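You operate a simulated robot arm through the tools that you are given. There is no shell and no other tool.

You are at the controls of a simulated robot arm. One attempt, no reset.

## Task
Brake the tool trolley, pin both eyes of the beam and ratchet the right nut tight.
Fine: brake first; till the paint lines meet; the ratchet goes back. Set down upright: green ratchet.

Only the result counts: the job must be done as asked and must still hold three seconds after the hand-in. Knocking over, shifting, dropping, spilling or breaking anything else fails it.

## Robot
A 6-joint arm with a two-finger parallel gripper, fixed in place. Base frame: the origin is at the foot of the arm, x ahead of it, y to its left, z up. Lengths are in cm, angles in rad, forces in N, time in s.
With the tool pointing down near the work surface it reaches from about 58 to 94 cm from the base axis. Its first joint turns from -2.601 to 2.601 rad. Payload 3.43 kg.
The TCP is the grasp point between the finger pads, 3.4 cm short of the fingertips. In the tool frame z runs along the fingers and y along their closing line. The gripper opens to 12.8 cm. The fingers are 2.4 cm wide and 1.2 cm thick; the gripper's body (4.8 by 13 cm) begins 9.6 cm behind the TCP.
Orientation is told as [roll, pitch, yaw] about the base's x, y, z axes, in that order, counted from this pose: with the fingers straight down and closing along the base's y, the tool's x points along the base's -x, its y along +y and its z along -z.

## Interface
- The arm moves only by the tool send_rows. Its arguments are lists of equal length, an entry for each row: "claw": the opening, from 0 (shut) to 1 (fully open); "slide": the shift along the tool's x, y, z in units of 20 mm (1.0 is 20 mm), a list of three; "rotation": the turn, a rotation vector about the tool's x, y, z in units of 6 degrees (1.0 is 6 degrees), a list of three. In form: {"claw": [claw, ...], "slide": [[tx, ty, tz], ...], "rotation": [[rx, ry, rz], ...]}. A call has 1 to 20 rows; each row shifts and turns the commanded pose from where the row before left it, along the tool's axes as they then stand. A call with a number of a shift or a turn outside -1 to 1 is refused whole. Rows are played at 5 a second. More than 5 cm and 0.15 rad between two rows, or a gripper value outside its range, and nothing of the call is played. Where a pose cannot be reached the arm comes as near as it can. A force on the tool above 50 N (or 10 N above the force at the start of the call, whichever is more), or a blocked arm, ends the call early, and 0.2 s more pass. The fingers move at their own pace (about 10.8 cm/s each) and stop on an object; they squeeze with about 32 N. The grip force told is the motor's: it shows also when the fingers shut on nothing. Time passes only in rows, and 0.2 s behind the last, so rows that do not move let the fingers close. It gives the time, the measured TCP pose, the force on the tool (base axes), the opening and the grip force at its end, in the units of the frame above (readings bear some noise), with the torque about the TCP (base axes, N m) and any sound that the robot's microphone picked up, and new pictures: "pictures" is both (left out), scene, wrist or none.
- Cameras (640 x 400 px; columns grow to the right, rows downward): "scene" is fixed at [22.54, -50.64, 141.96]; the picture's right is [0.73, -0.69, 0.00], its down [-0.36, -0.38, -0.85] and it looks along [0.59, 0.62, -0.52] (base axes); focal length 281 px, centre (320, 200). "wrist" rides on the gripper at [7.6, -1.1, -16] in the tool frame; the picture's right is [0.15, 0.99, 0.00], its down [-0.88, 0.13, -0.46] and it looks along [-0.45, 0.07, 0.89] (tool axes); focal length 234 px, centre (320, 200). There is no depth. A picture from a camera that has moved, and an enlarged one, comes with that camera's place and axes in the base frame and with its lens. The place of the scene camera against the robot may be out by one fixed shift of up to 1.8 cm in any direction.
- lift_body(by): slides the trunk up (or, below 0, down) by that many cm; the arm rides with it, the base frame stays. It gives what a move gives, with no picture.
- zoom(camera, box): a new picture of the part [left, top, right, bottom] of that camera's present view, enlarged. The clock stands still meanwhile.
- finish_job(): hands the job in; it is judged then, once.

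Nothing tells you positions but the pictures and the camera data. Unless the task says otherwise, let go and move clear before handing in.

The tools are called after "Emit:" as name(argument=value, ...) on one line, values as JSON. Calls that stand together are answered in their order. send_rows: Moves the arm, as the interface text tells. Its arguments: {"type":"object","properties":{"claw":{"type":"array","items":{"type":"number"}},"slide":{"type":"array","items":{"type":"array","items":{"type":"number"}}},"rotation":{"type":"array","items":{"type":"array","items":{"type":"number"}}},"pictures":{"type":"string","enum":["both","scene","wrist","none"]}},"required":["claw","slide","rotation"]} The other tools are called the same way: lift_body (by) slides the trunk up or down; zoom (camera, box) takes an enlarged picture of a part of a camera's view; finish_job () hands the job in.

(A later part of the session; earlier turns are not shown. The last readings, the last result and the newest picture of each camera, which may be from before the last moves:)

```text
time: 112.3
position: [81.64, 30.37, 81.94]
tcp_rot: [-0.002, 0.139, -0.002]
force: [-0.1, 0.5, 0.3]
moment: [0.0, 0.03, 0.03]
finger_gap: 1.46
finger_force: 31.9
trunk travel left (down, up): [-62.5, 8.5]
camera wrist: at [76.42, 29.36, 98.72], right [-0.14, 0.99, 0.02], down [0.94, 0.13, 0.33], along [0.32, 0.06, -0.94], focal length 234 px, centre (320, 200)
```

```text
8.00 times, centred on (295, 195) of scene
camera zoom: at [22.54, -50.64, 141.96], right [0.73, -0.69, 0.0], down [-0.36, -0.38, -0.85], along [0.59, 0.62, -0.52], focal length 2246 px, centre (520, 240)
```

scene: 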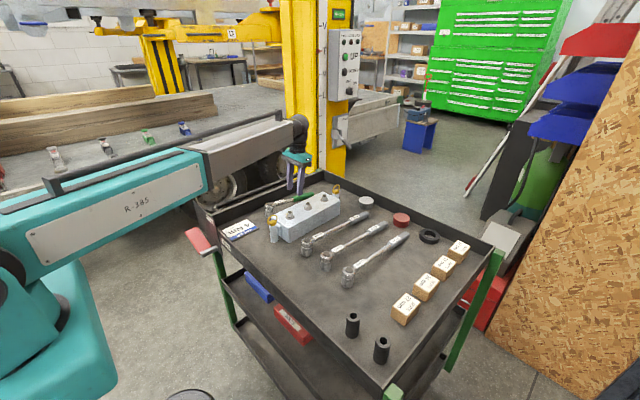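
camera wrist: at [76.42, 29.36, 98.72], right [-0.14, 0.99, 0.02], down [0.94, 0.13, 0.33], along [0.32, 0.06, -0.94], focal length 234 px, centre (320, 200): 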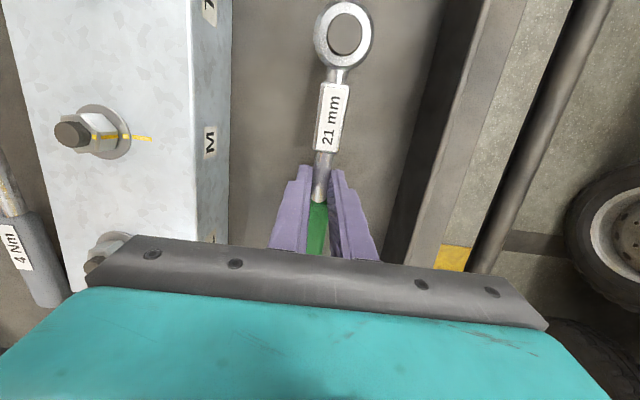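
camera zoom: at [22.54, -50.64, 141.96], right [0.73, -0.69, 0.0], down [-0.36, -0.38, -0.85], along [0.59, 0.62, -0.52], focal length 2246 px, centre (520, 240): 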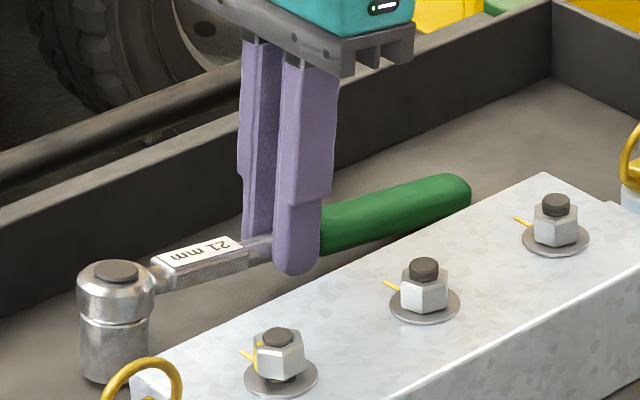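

Gripped on the shank, with the head visible in the wrist camera. I lift and level it.

Emit:
send_rows(claw=[0, 0, 0, 0, 0, 0, 0, 0, 0, 0], slide=[[0.028, 0, -0.2], [0.07, 0, -0.5], [0.139, 0, -0.99], [0.139, 0, -0.99], [0.139, 0, -0.99], [0.139, 0, -0.99], [0.139, 0, -0.99], [0.07, 0, -0.5], [0, 0, 0], [0, 0, 0]], rotation=[[0, 0, 0], [0, 0, 0], [0, 0, 0], [0, 0, 0], [0, -0.25, 0], [0, -0.4, 0], [0, -0.4, 0], [0, -0.28, 0], [0, 0, 0], [0, 0, 0]])

Emit:
zoom(camera="scene", box=[245, 140, 365, 240])

Emit:
zoom(camera="wrist", box=[250, 0, 410, 120])

```text
time: 114.5
position: [81.29, 30.4, 94.37]
tcp_rot: [-0.003, 0.0, 0.0]
force: [-1.0, 0.9, -4.1]
moment: [0.0, 0.0, 0.01]
finger_gap: 1.46
finger_force: 32.3
trunk travel left (down, up): [-62.5, 8.5]
camera wrist: at [73.86, 29.4, 110.26], right [-0.15, 0.99, 0.0], down [0.88, 0.13, 0.45], along [0.45, 0.06, -0.89], focal length 234 px, centre (320, 200)
```

scene: 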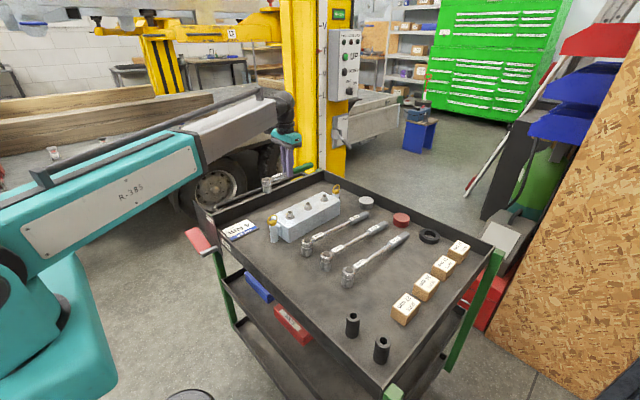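
wrist: 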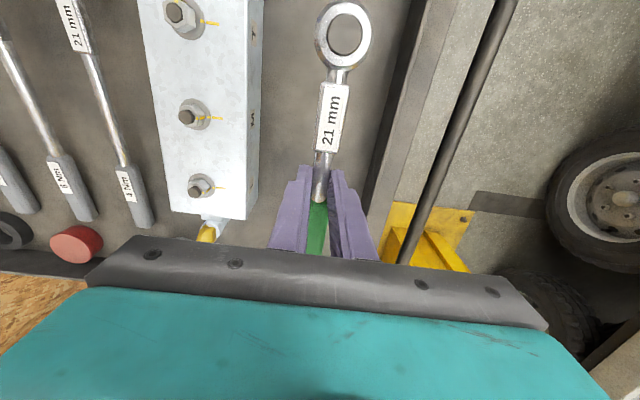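

```text
4.00 times, centred on (305, 190) of scene
camera zoom: at [22.54, -50.64, 141.96], right [0.73, -0.69, 0.0], down [-0.36, -0.38, -0.85], along [0.59, 0.62, -0.52], focal length 1123 px, centre (380, 240)
```

zoom: 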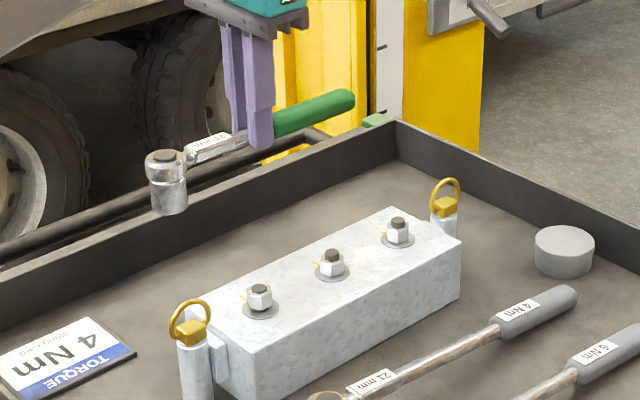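

```text
3.33 times, centred on (330, 60) of wrist
camera zoom: at [73.86, 29.4, 110.26], right [-0.15, 0.99, 0.0], down [0.88, 0.13, 0.45], along [0.45, 0.06, -0.89], focal length 781 px, centre (287, 667)
```

zoom: 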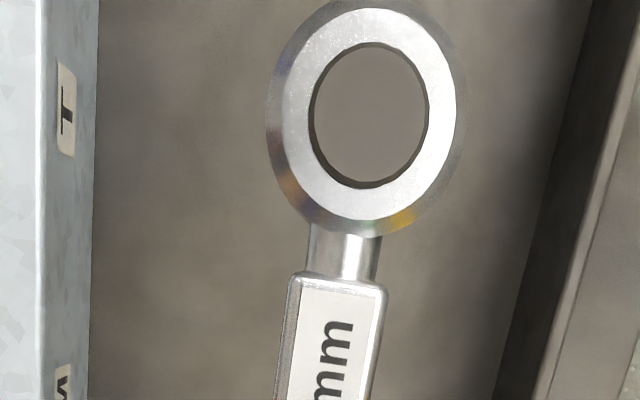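

The ratchet weighs ~4 N and holds firmly. I check closely that it is level.

Emit:
zoom(camera="scene", box=[275, 155, 339, 195])

Emit:
zoom(camera="scene", box=[250, 160, 314, 200])

```text
10.00 times, centred on (307, 175) of scene
camera zoom: at [22.54, -50.64, 141.96], right [0.73, -0.69, 0.0], down [-0.36, -0.38, -0.85], along [0.59, 0.62, -0.52], focal length 2808 px, centre (450, 450)
```

zoom: 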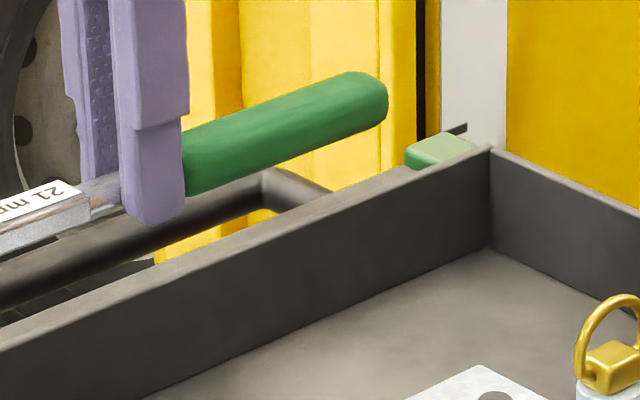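

```text
10.00 times, centred on (282, 180) of scene
camera zoom: at [22.54, -50.64, 141.96], right [0.73, -0.69, 0.0], down [-0.36, -0.38, -0.85], along [0.59, 0.62, -0.52], focal length 2808 px, centre (700, 400)
```

zoom: 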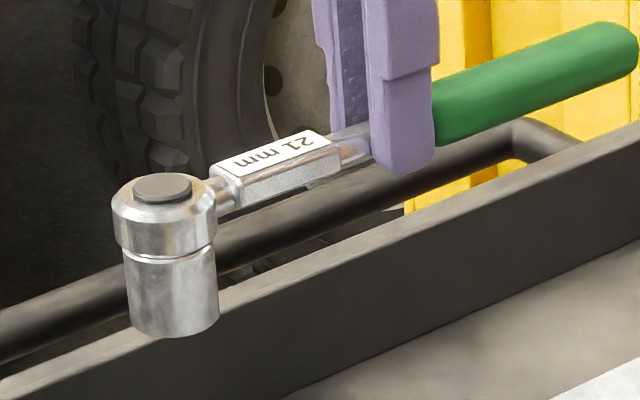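

Residual tilt is ~2°, which I correct. Then I swing the ratchet so its handle points toward +y (yaw ≈ 100°), giving room for a clockwise stroke clear of the other nuts.

Emit:
send_rows(claw=[0, 0, 0, 0, 0, 0, 0, 0, 0, 0, 0, 0, 0, 0, 0, 0, 0, 0, 0, 0], slide=[[0, 0, -0.5], [0, 0, -0.7], [0, 0, 0], [0, 0, 0], [0, 0, 0], [0, 0, 0], [0, 0, 0], [0, 0, 0], [0, 0, 0], [0, 0, 0], [0, 0, 0], [0, 0, 0], [0, 0, 0], [0, 0, 0], [0, 0, 0], [0, 0, 0], [0, 0, 0], [0, 0, 0], [0, 0, 0], [0, 0, 0]], rotation=[[0, -0.16, 0], [0, -0.16, 0], [0, 0, -0.3], [0, 0, -0.7], [0, 0, -1], [0, 0, -1], [0, 0, -1], [0, 0, -1], [0, 0, -1], [0, 0, -1], [0, 0, -1], [0, 0, -1], [0, 0, -1], [0, 0, -1], [0, 0, -1], [0, 0, -1], [0, 0, -1], [0, 0, -1], [0, 0, -1], [0, 0, -0.67]], pictures="both")

```text
time: 118.7
position: [81.33, 30.41, 96.78]
tcp_rot: [-0.032, 0.008, 1.748]
force: [0.3, 0.3, -3.2]
moment: [0.01, 0.01, 0.04]
finger_gap: 1.44
finger_force: 31.5
trunk travel left (down, up): [-62.5, 8.5]
camera wrist: at [83.28, 23.22, 112.68], right [-0.95, -0.32, -0.03], down [-0.3, 0.84, 0.44], along [-0.12, 0.43, -0.9], focal length 234 px, centre (320, 200)
```

scene: 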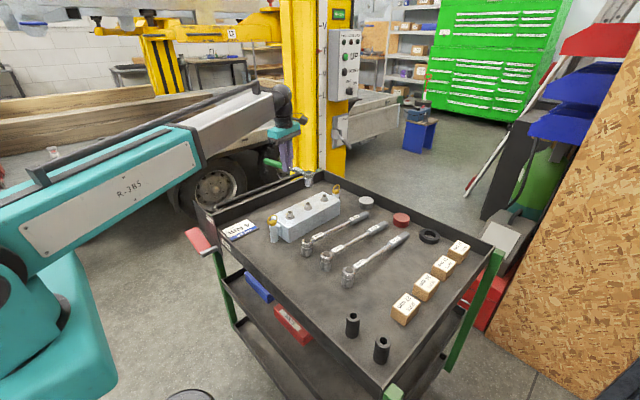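
wrist: 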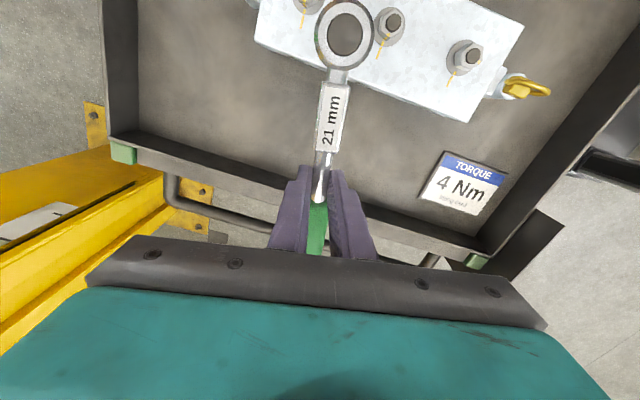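

Rotating about the slightly tilted tool axis left a small lean; I correct it and bring the socket above the T nut.

Emit:
send_rows(claw=[0, 0, 0, 0, 0, 0, 0, 0, 0], slide=[[0, 0, 0], [0.05, 0.4, 0], [0.12, 0.8, 0], [0.14, 1, 0], [0.14, 1, 0], [0.14, 1, 0], [0.14, 1, 0], [0.12, 0.8, 0], [0.064, 0.49, 0]], rotation=[[-0.306, -0.4, 0], [0, 0, 0], [0, 0, 0], [0, 0, 0], [0, 0, 0], [0, 0, 0], [0, 0, 0], [0, 0, 0], [0, 0, 0]], pictures="both")

Emit:
zoom(camera="scene", box=[255, 170, 335, 230])

Emit:
zoom(camera="wrist", box=[270, 0, 430, 110])

```text
time: 120.7
position: [68.74, 26.52, 96.56]
tcp_rot: [0.0, -0.036, 1.746]
force: [0.3, -0.8, -4.3]
moment: [0.01, 0.01, 0.0]
finger_gap: 1.46
finger_force: 31.8
trunk travel left (down, up): [-62.5, 8.5]
camera wrist: at [71.38, 18.59, 112.28], right [-0.95, -0.32, 0.0], down [-0.28, 0.83, 0.49], along [-0.15, 0.46, -0.87], focal length 234 px, centre (320, 200)
```

scene: 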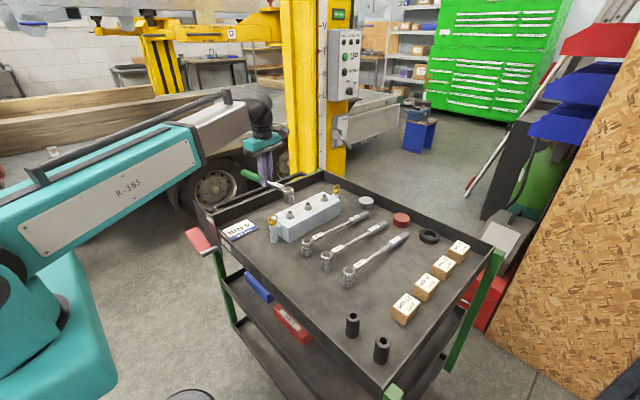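
wrist: 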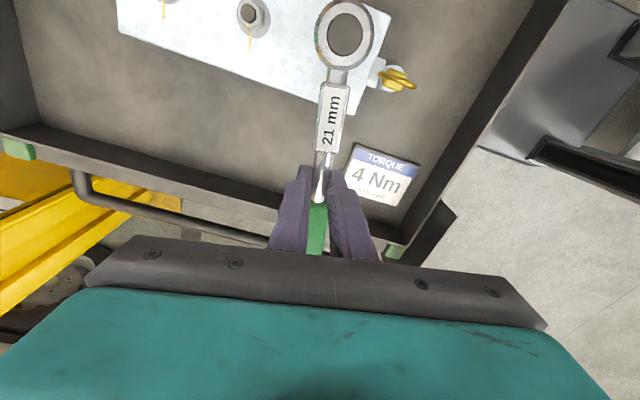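

```text
6.67 times, centred on (295, 200) of scene
camera zoom: at [22.54, -50.64, 141.96], right [0.73, -0.69, 0.0], down [-0.36, -0.38, -0.85], along [0.59, 0.62, -0.52], focal length 1872 px, centre (487, 200)
```

zoom: 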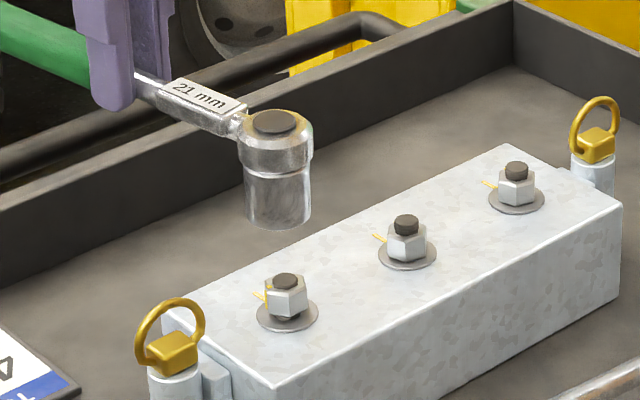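

```text
3.64 times, centred on (350, 55) of wrist
camera zoom: at [71.38, 18.59, 112.28], right [-0.95, -0.32, 0.0], down [-0.28, 0.83, 0.49], along [-0.15, 0.46, -0.87], focal length 852 px, centre (211, 727)
```

zoom: 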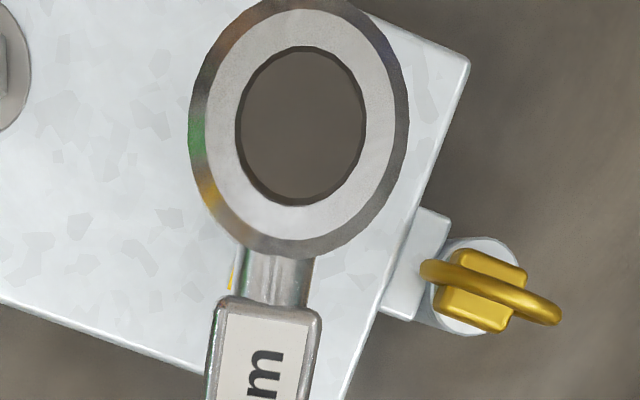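

Wrist and scene both put the socket over the T nut (70.6, 16.4). I descend to just above the bolt and check again.

Emit:
send_rows(claw=[0, 0, 0, 0, 0], slide=[[0.007, 0, 0.2], [0.018, 0, 0.5], [0.018, 0, 0.5], [0.015, 0, 0.4], [0, 0, 0]], rotation=[[0, 0, 0], [0, 0, 0], [0, 0, 0], [0, 0, 0], [0, 0, 0]], pictures="none")

Emit:
zoom(camera="scene", box=[255, 175, 319, 225])

Emit:
zoom(camera="wrist", box=[270, 0, 430, 110])

```text
time: 121.9
position: [68.76, 26.41, 93.63]
tcp_rot: [-0.001, -0.033, 1.747]
force: [0.2, 0.3, -4.4]
moment: [0.0, 0.01, 0.0]
finger_gap: 1.42
finger_force: 32.2
trunk travel left (down, up): [-62.5, 8.5]
```

```text
8.00 times, centred on (287, 200) of scene
camera zoom: at [22.54, -50.64, 141.96], right [0.73, -0.69, 0.0], down [-0.36, -0.38, -0.85], along [0.59, 0.62, -0.52], focal length 2246 px, centre (584, 200)
```

zoom: 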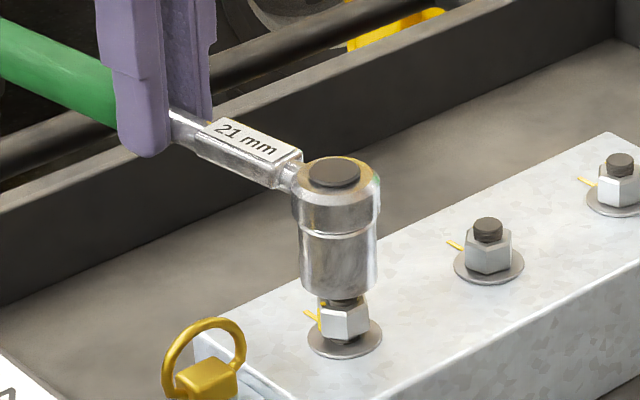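

```text
3.64 times, centred on (350, 55) of wrist
camera zoom: at [71.43, 18.59, 109.08], right [-0.95, -0.32, 0.0], down [-0.28, 0.83, 0.49], along [-0.15, 0.46, -0.87], focal length 852 px, centre (211, 727)
```

zoom: 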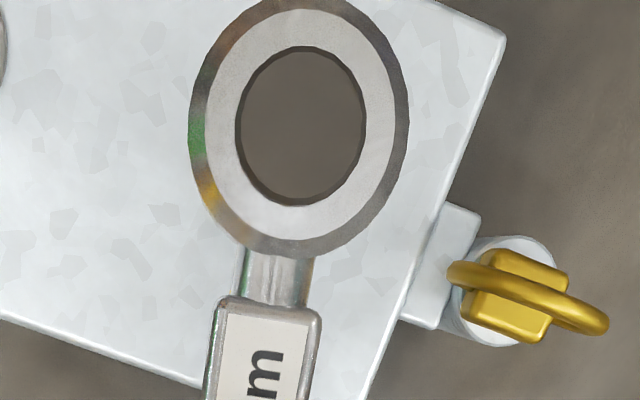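

Alignment within ~1 mm. I lower slowly onto the nut.

Emit:
send_rows(claw=[0, 0, 0, 0, 0, 0, 0, 0], slide=[[0.005, 0, 0.15], [0.005, 0, 0.15], [0.005, 0, 0.15], [0.005, 0, 0.15], [0.005, 0, 0.15], [0.005, 0, 0.15], [0.005, 0, 0.1], [0, 0, 0]], rotation=[[0, 0, 0], [0, 0, 0], [0, 0, 0], [0, 0, 0], [0, 0, 0], [0, 0, 0], [0, 0, 0], [0, 0, 0]], pictures="none")

Emit:
zoom(camera="scene", box=[255, 175, 319, 225])

```text
time: 123.7
position: [68.68, 26.33, 91.48]
tcp_rot: [0.0, -0.036, 1.747]
force: [-0.4, -1.8, -3.6]
moment: [-0.15, -0.01, -0.03]
finger_gap: 1.44
finger_force: 32.2
trunk travel left (down, up): [-62.5, 8.5]
```

```text
8.00 times, centred on (287, 200) of scene
camera zoom: at [22.54, -50.64, 141.96], right [0.73, -0.69, 0.0], down [-0.36, -0.38, -0.85], along [0.59, 0.62, -0.52], focal length 2246 px, centre (584, 200)
```

zoom: 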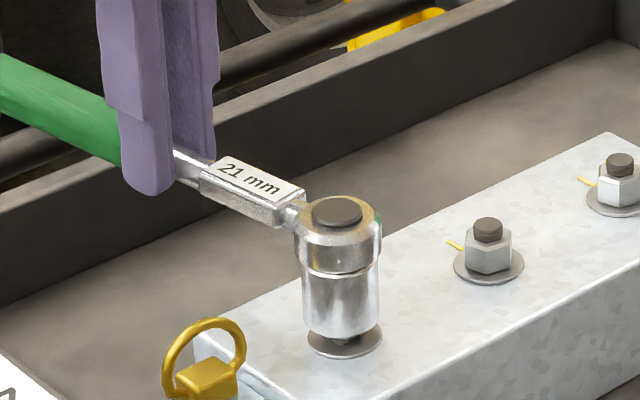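

The socket went over the nut freely. I seat it a bit more and start the clockwise stroke in small steps about the nut axis.

Emit:
send_rows(claw=[0, 0, 0, 0, 0, 0, 0, 0], slide=[[0.003, 0, 0.1], [0.002, 0, 0.05], [0.0069, -0.264, 0], [0.0069, -0.264, 0], [0.0069, -0.264, 0], [0.0069, -0.264, 0], [0.0069, -0.264, 0], [0, 0, 0]], rotation=[[0, 0, 0], [0, 0, 0], [0.018, 0, 0.5], [0.018, 0, 0.5], [0.018, 0, 0.5], [0.018, 0, 0.5], [0.018, 0, 0.5], [0, 0, 0]], pictures="none")

Emit:
zoom(camera="scene", box=[255, 175, 319, 225])

```text
time: 125.5
position: [71.32, 26.5, 91.19]
tcp_rot: [0.001, -0.035, 1.483]
force: [0.7, -2.1, -4.2]
moment: [-0.07, 0.0, 0.04]
finger_gap: 1.43
finger_force: 31.5
trunk travel left (down, up): [-62.5, 8.5]
```

```text
8.00 times, centred on (287, 200) of scene
camera zoom: at [22.54, -50.64, 141.96], right [0.73, -0.69, 0.0], down [-0.36, -0.38, -0.85], along [0.59, 0.62, -0.52], focal length 2246 px, centre (584, 200)
```

zoom: 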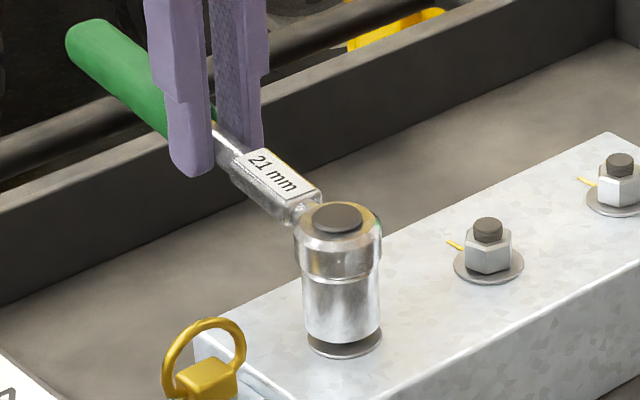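

Little resistance so far; I press the socket down until it seats.

Emit:
send_rows(claw=[0, 0, 0, 0, 0], slide=[[0.003, 0, 0.1], [0.003, 0, 0.1], [0.003, 0, 0.1], [0.003, 0, 0.1], [0, 0, 0]], rotation=[[0, 0, 0], [0, 0, 0], [0, 0, 0], [0, 0, 0], [0, 0, 0]], pictures="none")

Emit:
zoom(camera="scene", box=[255, 175, 319, 225])

```text
time: 126.7
position: [71.35, 26.59, 90.33]
tcp_rot: [0.0, -0.036, 1.483]
force: [0.2, -1.6, -3.7]
moment: [-0.25, 0.0, 0.05]
finger_gap: 1.47
finger_force: 32.2
trunk travel left (down, up): [-62.5, 8.5]
```

```text
8.00 times, centred on (287, 200) of scene
camera zoom: at [22.54, -50.64, 141.96], right [0.73, -0.69, 0.0], down [-0.36, -0.38, -0.85], along [0.59, 0.62, -0.52], focal length 2246 px, centre (584, 200)
```

zoom: 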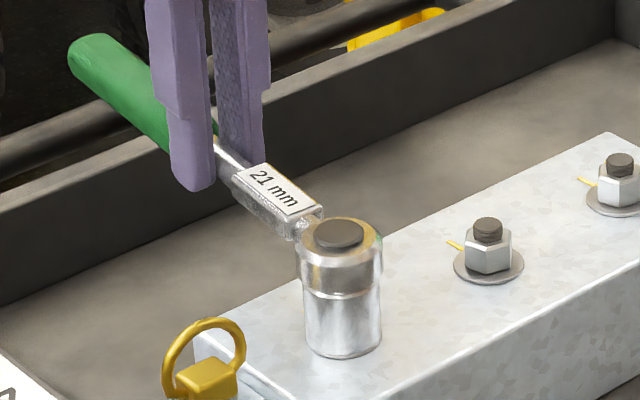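

Emit:
send_rows(claw=[0, 0, 0, 0, 0, 0, 0, 0], slide=[[0.002, 0, 0.05], [0.0069, -0.264, 0], [0.0069, -0.264, 0], [0.0069, -0.264, 0], [0.0069, -0.264, 0], [0.0069, -0.264, 0], [0.0069, -0.264, 0], [0, 0, 0]], rotation=[[0, 0, 0], [0.018, 0, 0.5], [0.018, 0, 0.5], [0.018, 0, 0.5], [0.018, 0, 0.5], [0.018, 0, 0.5], [0.018, 0, 0.5], [0, 0, 0]], pictures="none")

Emit:
zoom(camera="scene", box=[255, 175, 319, 225])

Emit:
zoom(camera="wrist", box=[240, 0, 440, 125])

```text
time: 128.5
position: [74.43, 25.7, 90.3]
tcp_rot: [-0.002, -0.035, 1.168]
force: [1.0, 0.3, 2.2]
moment: [-0.56, 0.22, 0.18]
finger_gap: 1.47
finger_force: 32.1
trunk travel left (down, up): [-62.5, 8.5]
```

```text
8.00 times, centred on (287, 200) of scene
camera zoom: at [22.54, -50.64, 141.96], right [0.73, -0.69, 0.0], down [-0.36, -0.38, -0.85], along [0.59, 0.62, -0.52], focal length 2246 px, centre (584, 200)
```

zoom: 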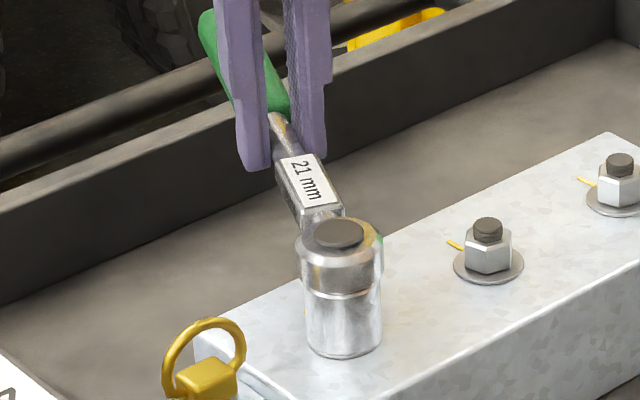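

```text
3.20 times, centred on (340, 62) of wrist
camera zoom: at [72.42, 17.87, 105.91], right [-0.97, 0.25, -0.01], down [0.22, 0.85, 0.49], along [0.13, 0.47, -0.87], focal length 749 px, centre (256, 640)
```

zoom: 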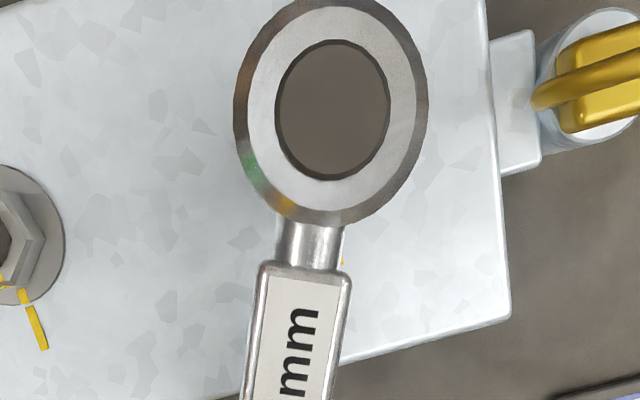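

Seated now, 33° turned in total with little force. I lift briefly to see whether the nut has moved.

Emit:
send_rows(claw=[0, 0, 0, 0, 0], slide=[[-0.007, 0, -0.2], [-0.018, 0, -0.5], [-0.025, 0, -0.7], [-0.018, 0, -0.5], [0, 0, 0]], rotation=[[0, 0, 0], [0, 0, 0], [0, 0, 0], [0, 0, 0], [0, 0, 0]], pictures="none")

Emit:
zoom(camera="scene", box=[270, 195, 318, 225])

```text
time: 129.7
position: [74.58, 25.74, 94.07]
tcp_rot: [0.001, -0.036, 1.17]
force: [-0.2, -0.1, -3.3]
moment: [0.04, -0.01, 0.01]
finger_gap: 1.45
finger_force: 31.7
trunk travel left (down, up): [-62.5, 8.5]
```

```text
13.33 times, centred on (294, 210) of scene
camera zoom: at [22.54, -50.64, 141.96], right [0.73, -0.69, 0.0], down [-0.36, -0.38, -0.85], along [0.59, 0.62, -0.52], focal length 3744 px, centre (667, 67)
```

zoom: 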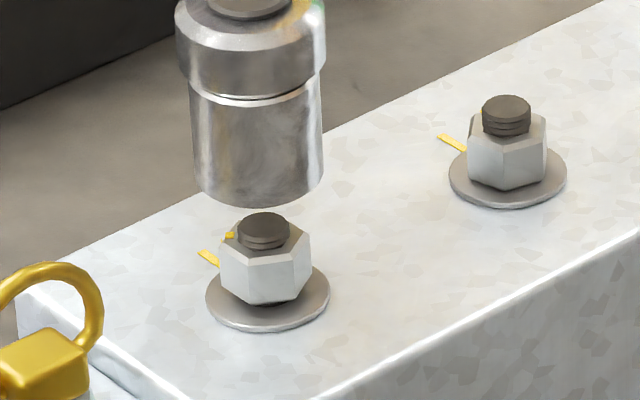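

The nut turned clockwise with the socket. I shift the head aside to measure the remaining angle with the wrist camera.

Emit:
send_rows(claw=[0, 0, 0, 0, 0], slide=[[-0.018, 0, -0.5], [0, -0.6, 0], [0, -1, 0], [0, -0.9, 0], [0, 0, 0]], rotation=[[0, 0, 0], [0, 0, 0], [0, 0, 0], [0, 0, 0], [0, 0, 0]], pictures="wrist")

Emit:
zoom(camera="wrist", box=[340, 0, 480, 90])

Emit:
zoom(camera="scene", box=[278, 203, 302, 223])

```text
time: 130.9
position: [79.04, 23.82, 95.01]
tcp_rot: [-0.001, -0.034, 1.171]
force: [-0.5, -0.1, -3.8]
moment: [-0.01, -0.02, 0.01]
finger_gap: 1.41
finger_force: 32.4
trunk travel left (down, up): [-62.5, 8.5]
camera wrist: at [77.07, 15.89, 110.66], right [-0.97, 0.25, -0.01], down [0.22, 0.85, 0.49], along [0.13, 0.47, -0.87], focal length 234 px, centre (320, 200)
```

wrist: 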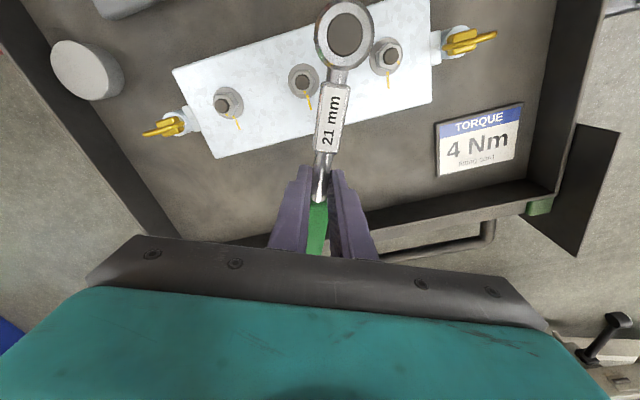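

```text
4.44 times, centred on (410, 45) of wrist
camera zoom: at [77.07, 15.89, 110.66], right [-0.97, 0.25, -0.01], down [0.22, 0.85, 0.49], along [0.13, 0.47, -0.87], focal length 1041 px, centre (-80, 889)
```

zoom: 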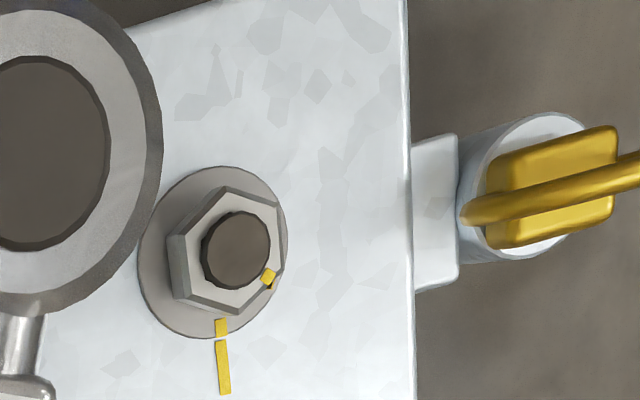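

```text
16.00 times, centred on (290, 213) of scene
camera zoom: at [22.54, -50.64, 141.96], right [0.73, -0.69, 0.0], down [-0.36, -0.38, -0.85], along [0.59, 0.62, -0.52], focal length 4493 px, centre (800, -8)
```

zoom: 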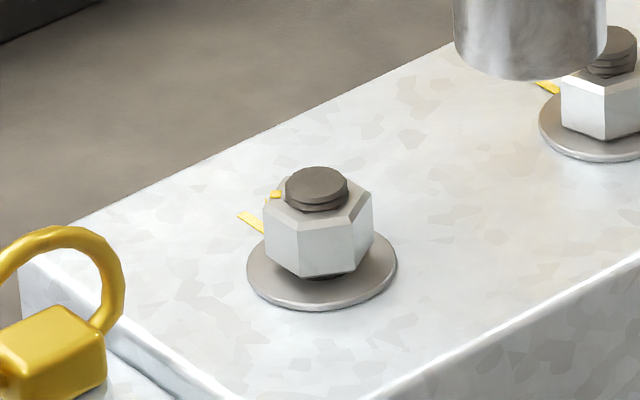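

Remaining angle measures ~43°, matching the 33° already turned. I go back onto the nut at the same angle.

Emit:
send_rows(claw=[0, 0, 0, 0, 0, 0, 0, 0, 0, 0], slide=[[0, 0.6, 0], [0, 1, 0], [0, 0.9, 0], [0, 0, 0], [0.011, 0, 0.3], [0.018, 0, 0.5], [0.018, 0, 0.5], [0.018, 0, 0.5], [0.014, 0, 0.4], [0.005, 0, 0.14]], rotation=[[0, 0, 0], [0, 0, 0], [0, 0, 0], [0, 0, 0], [0, 0, 0], [0, 0, 0], [0, 0, 0], [0, 0, 0], [0, 0, 0], [0, 0, 0]], pictures="none")

Emit:
zoom(camera="scene", box=[255, 175, 319, 225])

```text
time: 133.1
position: [74.51, 25.79, 90.35]
tcp_rot: [-0.001, -0.034, 1.169]
force: [0.5, -0.5, -3.7]
moment: [0.01, 0.02, -0.01]
finger_gap: 1.41
finger_force: 32.2
trunk travel left (down, up): [-62.5, 8.5]
```

```text
8.00 times, centred on (287, 200) of scene
camera zoom: at [22.54, -50.64, 141.96], right [0.73, -0.69, 0.0], down [-0.36, -0.38, -0.85], along [0.59, 0.62, -0.52], focal length 2246 px, centre (584, 200)
```

zoom: 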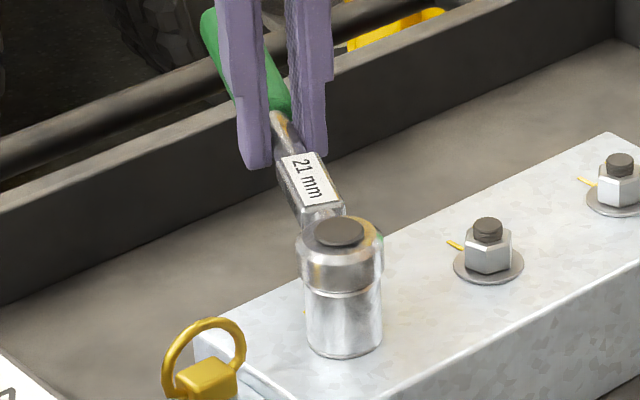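

Seated again. I turn another 36° clockwise.

Emit:
send_rows(claw=[0, 0, 0, 0, 0, 0, 0, 0, 0, 0, 0, 0, 0, 0], slide=[[0.002, 0, 0.03], [0.0069, -0.264, 0], [0.0069, -0.264, 0], [0.0069, -0.264, 0], [0.0069, -0.264, 0], [0.0069, -0.264, 0], [0.0069, -0.264, 0], [0.0069, -0.264, 0], [0.0069, -0.264, 0], [0.0069, -0.264, 0], [0.0069, -0.264, 0], [0.0069, -0.264, 0], [0.0069, -0.264, 0], [0, 0, 0]], rotation=[[0, 0, 0], [0.018, 0, 0.5], [0.018, 0, 0.5], [0.018, 0, 0.5], [0.018, 0, 0.5], [0.018, 0, 0.5], [0.018, 0, 0.5], [0.018, 0, 0.5], [0.018, 0, 0.5], [0.018, 0, 0.5], [0.018, 0, 0.5], [0.018, 0, 0.5], [0.018, 0, 0.5], [0, 0, 0]], pictures="none")

Emit:
zoom(camera="scene", box=[255, 175, 319, 225])

```text
time: 136.1
position: [79.12, 21.87, 90.41]
tcp_rot: [-0.002, -0.037, 0.539]
force: [-12.7, 4.8, 0.0]
moment: [-0.18, 0.74, 0.77]
finger_gap: 1.55
finger_force: 31.8
trunk travel left (down, up): [-62.5, 8.5]
```

```text
8.00 times, centred on (287, 200) of scene
camera zoom: at [22.54, -50.64, 141.96], right [0.73, -0.69, 0.0], down [-0.36, -0.38, -0.85], along [0.59, 0.62, -0.52], focal length 2246 px, centre (584, 200)
```

zoom: 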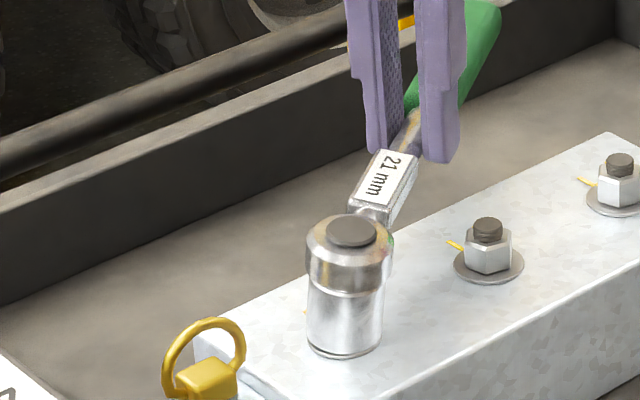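

Resistance is building (~1–2 Nm), the nut is getting tight. I lift and inspect the marks again.

Emit:
send_rows(claw=[0, 0, 0, 0, 0, 0, 0, 0, 0], slide=[[0.05, 0.06, 0], [-0.007, 0, -0.2], [-0.018, 0, -0.5], [-0.025, 0, -0.7], [-0.025, 0, -0.7], [0, 0.3, -0.2], [0, 0.9, 0], [0, 1, 0], [0, 0.8, 0]], rotation=[[0, 0, 0], [0, 0, 0], [0, 0, 0], [0, 0, 0], [0, 0, 0], [0, 0, 0], [0, 0, 0], [0, 0, 0], [0, 0, 0]], pictures="wrist")

Emit:
zoom(camera="wrist", box=[200, 0, 360, 100])

Emit:
zoom(camera="scene", box=[270, 175, 318, 225])

```text
time: 138.1
position: [76.05, 26.95, 94.84]
tcp_rot: [-0.001, -0.034, 0.542]
force: [-0.1, 0.0, -3.6]
moment: [0.01, -0.02, 0.03]
finger_gap: 1.45
finger_force: 32.0
trunk travel left (down, up): [-62.5, 8.5]
camera wrist: at [69.68, 21.81, 110.54], right [-0.63, 0.77, -0.01], down [0.67, 0.56, 0.49], along [0.38, 0.3, -0.87], focal length 234 px, centre (320, 200)
```

wrist: 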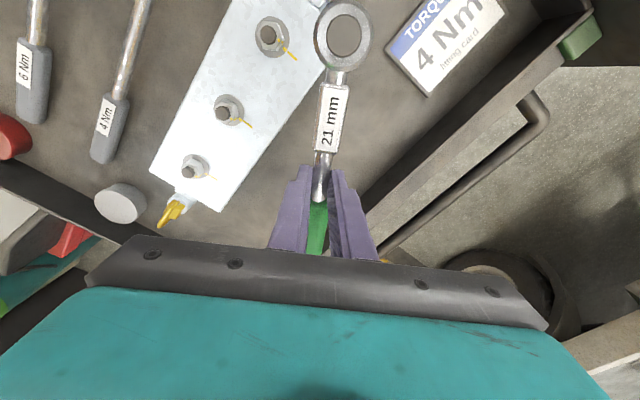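

```text
4.00 times, centred on (280, 50) of wrist
camera zoom: at [69.68, 21.81, 110.54], right [-0.63, 0.77, -0.01], down [0.67, 0.56, 0.49], along [0.38, 0.3, -0.87], focal length 937 px, centre (480, 800)
```

zoom: 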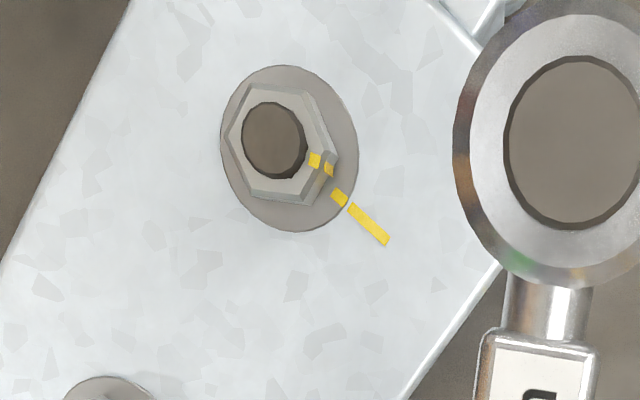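

```text
8.00 times, centred on (294, 200) of scene
camera zoom: at [22.54, -50.64, 141.96], right [0.73, -0.69, 0.0], down [-0.36, -0.38, -0.85], along [0.59, 0.62, -0.52], focal length 2246 px, centre (528, 200)
```

zoom: 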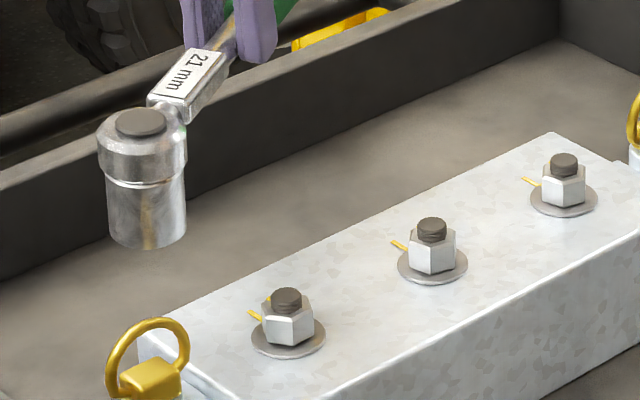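

Almost aligned. I compare with the already-aligned M nut in the same view.

Emit:
zoom(camera="wrist", box=[190, 80, 270, 140])

Emit:
zoom(camera="wrist", box=[235, 5, 315, 65])

Emit:
zoom(camera="wrist", box=[160, 140, 240, 200])

```text
6.67 times, centred on (230, 110) of wrist
camera zoom: at [69.68, 21.81, 110.54], right [-0.63, 0.77, -0.01], down [0.67, 0.56, 0.49], along [0.38, 0.3, -0.87], focal length 1561 px, centre (920, 800)
```

zoom: 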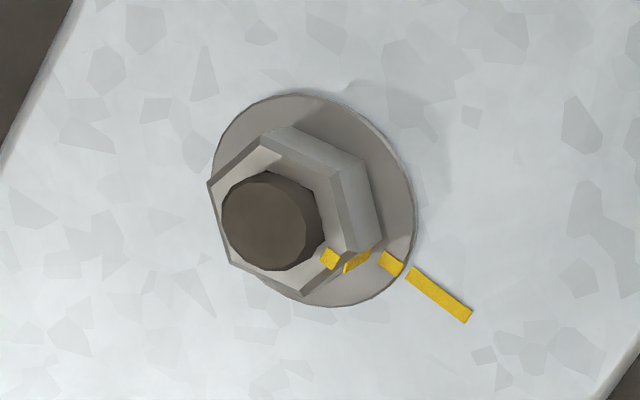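

```text
6.67 times, centred on (275, 35) of wrist
camera zoom: at [69.68, 21.81, 110.54], right [-0.63, 0.77, -0.01], down [0.67, 0.56, 0.49], along [0.38, 0.3, -0.87], focal length 1561 px, centre (620, 1300)
```

zoom: 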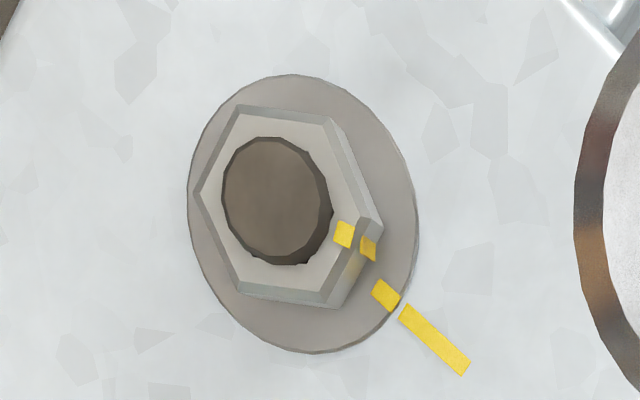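

```text
6.67 times, centred on (200, 170) of wrist
camera zoom: at [69.68, 21.81, 110.54], right [-0.63, 0.77, -0.01], down [0.67, 0.56, 0.49], along [0.38, 0.3, -0.87], focal length 1561 px, centre (1120, 400)
```

zoom: 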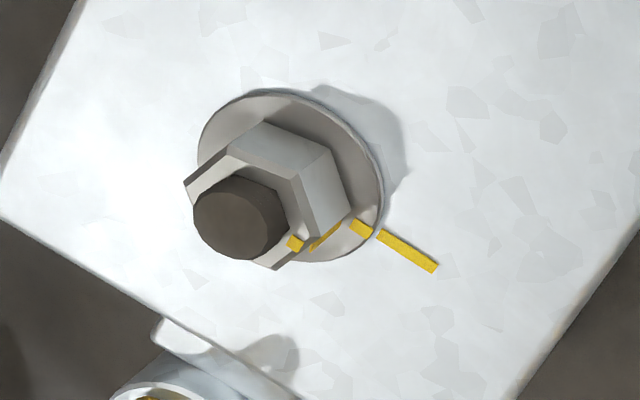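

About 15° remain. I re-seat the socket at this angle.

Emit:
send_rows(claw=[0, 0, 0, 0, 0, 0, 0, 0, 0, 0], slide=[[0, -0.5, 0], [0, -1, 0], [0, -1, 0], [0, -0.6, 0], [0, 0, 0], [0.018, 0, 0.5], [0.018, 0, 0.5], [0.018, 0, 0.5], [0.018, 0, 0.5], [0.008, 0, 0.23]], rotation=[[0, 0, 0], [0, 0, 0], [0, 0, 0], [0, 0, 0], [0, 0, 0], [0, 0, 0], [0, 0, 0], [0, 0, 0], [0, 0, 0], [0, 0, 0]], pictures="none")

Emit:
zoom(camera="scene", box=[255, 175, 319, 225])

```text
time: 140.3
position: [79.19, 21.64, 90.54]
tcp_rot: [-0.001, -0.037, 0.542]
force: [0.2, -0.7, -3.3]
moment: [0.05, 0.0, 0.01]
finger_gap: 1.45
finger_force: 32.3
trunk travel left (down, up): [-62.5, 8.5]
```

```text
8.00 times, centred on (287, 200) of scene
camera zoom: at [22.54, -50.64, 141.96], right [0.73, -0.69, 0.0], down [-0.36, -0.38, -0.85], along [0.59, 0.62, -0.52], focal length 2246 px, centre (584, 200)
```

zoom: 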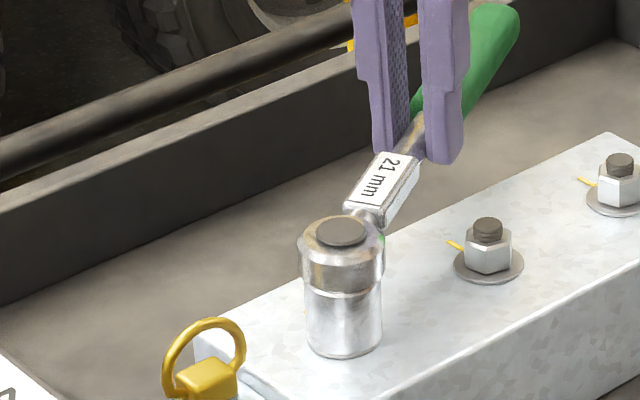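

Emit:
send_rows(claw=[0, 0, 0, 0, 0, 0, 0], slide=[[0.002, 0, 0.05], [0.0069, -0.264, 0], [0.0069, -0.264, 0], [0.0069, -0.264, 0], [0.0069, -0.264, 0], [0.0069, -0.264, 0], [0, 0, 0]], rotation=[[0, 0, 0], [0.018, 0, 0.5], [0.018, 0, 0.5], [0.018, 0, 0.5], [0.018, 0, 0.5], [0.018, 0, 0.5], [0, 0, 0]], pictures="none")

Emit:
zoom(camera="scene", box=[255, 175, 319, 225])

```text
time: 141.9
position: [80.21, 19.36, 90.38]
tcp_rot: [-0.003, -0.037, 0.276]
force: [-1.9, 13.9, 1.6]
moment: [0.3, 0.43, 0.71]
finger_gap: 1.66
finger_force: 32.0
trunk travel left (down, up): [-62.5, 8.5]
```

```text
8.00 times, centred on (287, 200) of scene
camera zoom: at [22.54, -50.64, 141.96], right [0.73, -0.69, 0.0], down [-0.36, -0.38, -0.85], along [0.59, 0.62, -0.52], focal length 2246 px, centre (584, 200)
```

zoom: 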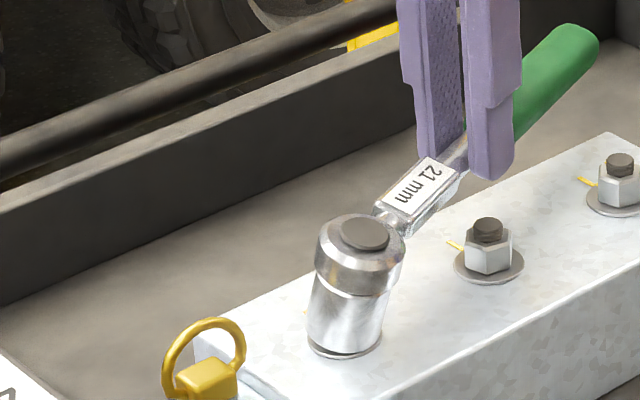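

The head leaned over under load: the round shank rolls in the grip. I unload, lift and inspect both the nut and the ratchet.

Emit:
send_rows(claw=[0, 0, 0, 0, 0, 0, 0, 0], slide=[[0.0069, 0.264, 0], [0.0069, 0.264, 0], [0, 0, 0], [-0.007, 0, -0.2], [-0.018, 0, -0.5], [-0.025, 0, -0.7], [-0.025, 0, -0.7], [-0.007, 0, -0.2]], rotation=[[-0.018, 0, -0.5], [-0.018, 0, -0.5], [0, 0, 0], [0, 0, 0], [0, 0, 0], [0, 0, 0], [0, 0, 0], [0, 0, 0]], pictures="none")

Emit:
zoom(camera="scene", box=[255, 175, 319, 225])

Emit:
zoom(camera="wrist", box=[260, 0, 420, 100])

```text
time: 143.7
position: [79.89, 20.1, 95.01]
tcp_rot: [-0.002, -0.038, 0.385]
force: [-0.8, 0.0, -4.2]
moment: [0.03, -0.03, 0.02]
finger_gap: 1.44
finger_force: 31.6
trunk travel left (down, up): [-62.5, 8.5]
```

```text
8.00 times, centred on (287, 200) of scene
camera zoom: at [22.54, -50.64, 141.96], right [0.73, -0.69, 0.0], down [-0.36, -0.38, -0.85], along [0.59, 0.62, -0.52], focal length 2246 px, centre (584, 200)
```

zoom: 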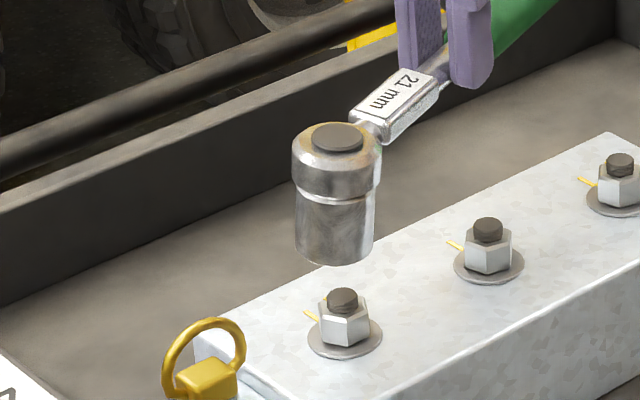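

```text
4.00 times, centred on (340, 50) of wrist
camera zoom: at [72.88, 16.11, 110.52], right [-0.51, 0.86, -0.01], down [0.75, 0.44, 0.49], along [0.42, 0.24, -0.87], focal length 937 px, centre (240, 800)
```

zoom: 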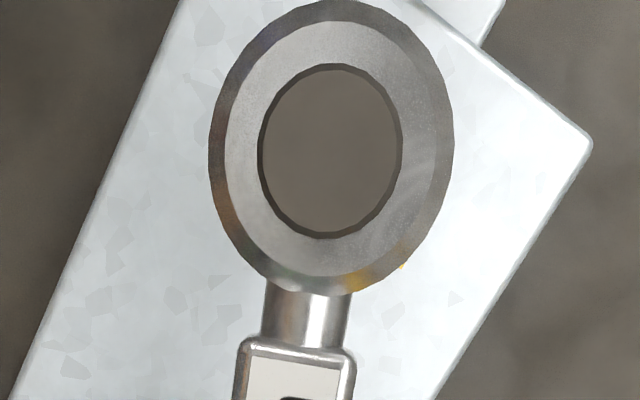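

Emit:
send_rows(claw=[0, 0, 0, 0, 0], slide=[[0, 0.4, -0.2], [0, 0.9, 0], [0, 1, 0], [0, 0.6, 0], [0, 0, 0]], rotation=[[0, 0, 0], [0, 0, 0], [0, 0, 0], [0, 0, 0], [0, 0, 0]], pictures="wrist")

Emit:
zoom(camera="wrist", box=[225, 0, 305, 60])

Emit:
zoom(camera="wrist", box=[200, 70, 280, 130])

Emit:
zoom(camera="scene", box=[280, 190, 328, 220])

```text
time: 144.9
position: [77.8, 25.55, 95.36]
tcp_rot: [-0.002, -0.034, 0.382]
force: [-0.1, 0.0, -3.6]
moment: [0.02, 0.0, 0.02]
finger_gap: 1.43
finger_force: 31.6
trunk travel left (down, up): [-62.5, 8.5]
camera wrist: at [70.71, 21.52, 110.87], right [-0.51, 0.86, -0.01], down [0.75, 0.44, 0.49], along [0.42, 0.24, -0.87], focal length 234 px, centre (320, 200)
```

wrist: 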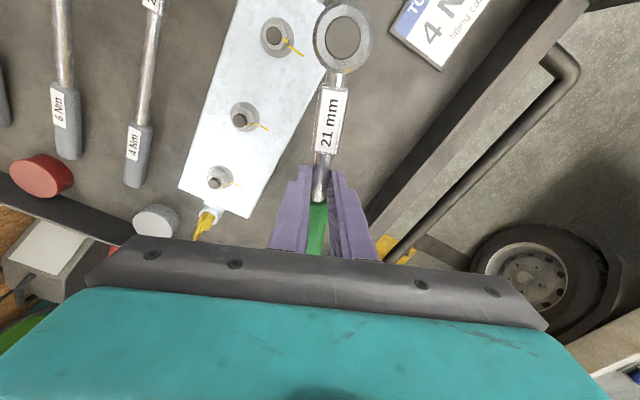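

```text
6.67 times, centred on (265, 30) of wrist
camera zoom: at [70.71, 21.52, 110.87], right [-0.51, 0.86, -0.01], down [0.75, 0.44, 0.49], along [0.42, 0.24, -0.87], focal length 1561 px, centre (687, 1333)
```

zoom: 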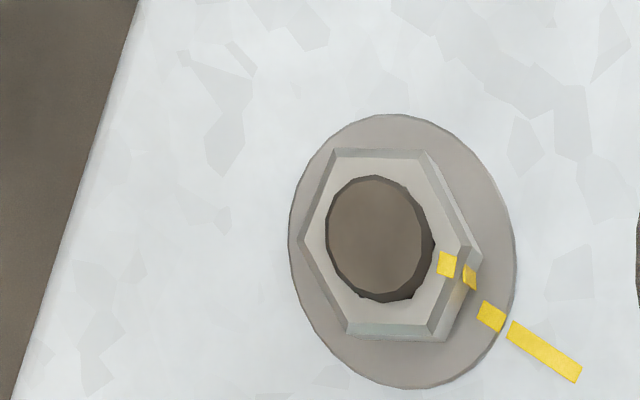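

```text
6.67 times, centred on (240, 100) of wrist
camera zoom: at [70.71, 21.52, 110.87], right [-0.51, 0.86, -0.01], down [0.75, 0.44, 0.49], along [0.42, 0.24, -0.87], focal length 1561 px, centre (853, 867)
```

zoom: 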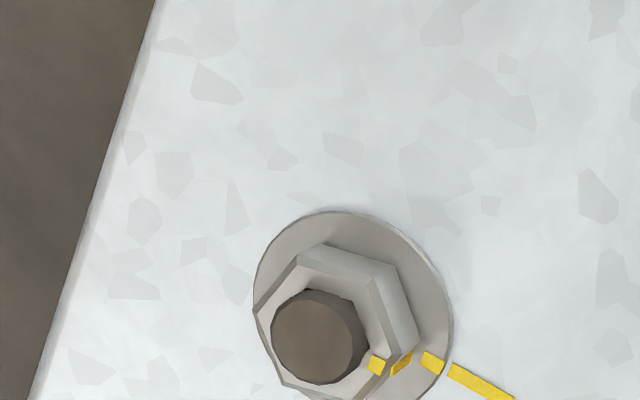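

```text
13.33 times, centred on (304, 205) of scene
camera zoom: at [22.54, -50.64, 141.96], right [0.73, -0.69, 0.0], down [-0.36, -0.38, -0.85], along [0.59, 0.62, -0.52], focal length 3744 px, centre (533, 133)
```

zoom: 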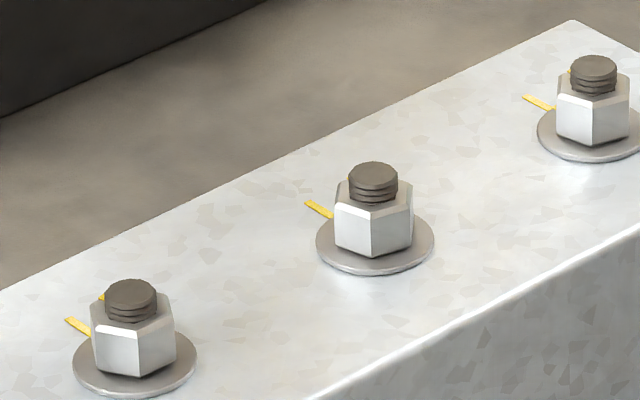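

About 15° still remain; each stroke loses ~10° to backlash. I correct the ~7° roll, swing the handle back and re-seat for a longer stroke.

Emit:
send_rows(claw=[0, 0, 0, 0, 0, 0, 0], slide=[[0.144, -0.6, 0], [0.144, -0.6, 0], [0, 0, 0], [0, 0, 0], [0, 0, 0], [0, 0, 0], [0, 0, 0]], rotation=[[0.55, 0, 0], [0.55, 0, 0], [-0.026, -0.09, -0.745], [-0.026, -0.09, -0.745], [-0.026, -0.09, -0.745], [-0.026, -0.09, -0.745], [0, 0, 0]], pictures="none")

Emit:
zoom(camera="scene", box=[255, 165, 319, 215])

Emit:
zoom(camera="wrist", box=[260, 0, 420, 100])

```text
time: 146.5
position: [78.11, 23.18, 95.4]
tcp_rot: [-0.117, -0.037, 0.699]
force: [-0.5, -0.1, -4.2]
moment: [0.04, 0.0, -0.03]
finger_gap: 1.45
finger_force: 32.0
trunk travel left (down, up): [-62.5, 8.5]
```

```text
8.00 times, centred on (287, 190) of scene
camera zoom: at [22.54, -50.64, 141.96], right [0.73, -0.69, 0.0], down [-0.36, -0.38, -0.85], along [0.59, 0.62, -0.52], focal length 2246 px, centre (584, 280)
```

zoom: 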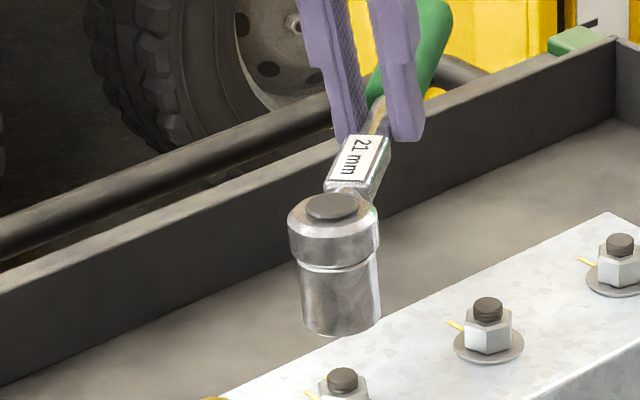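

```text
4.00 times, centred on (340, 50) of wrist
camera zoom: at [71.49, 18.45, 111.03], right [-0.74, 0.66, -0.12], down [0.54, 0.7, 0.47], along [0.39, 0.28, -0.87], focal length 937 px, centre (240, 800)
```

zoom: 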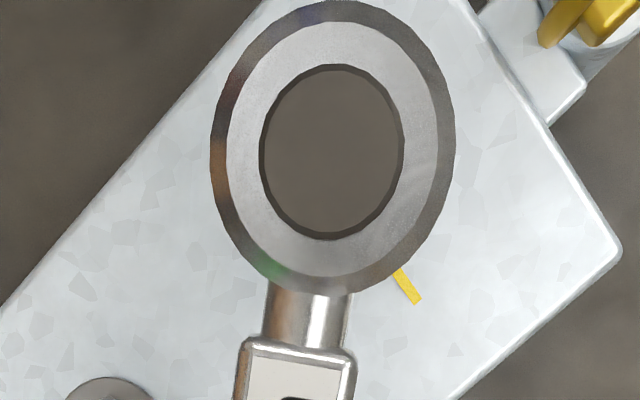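

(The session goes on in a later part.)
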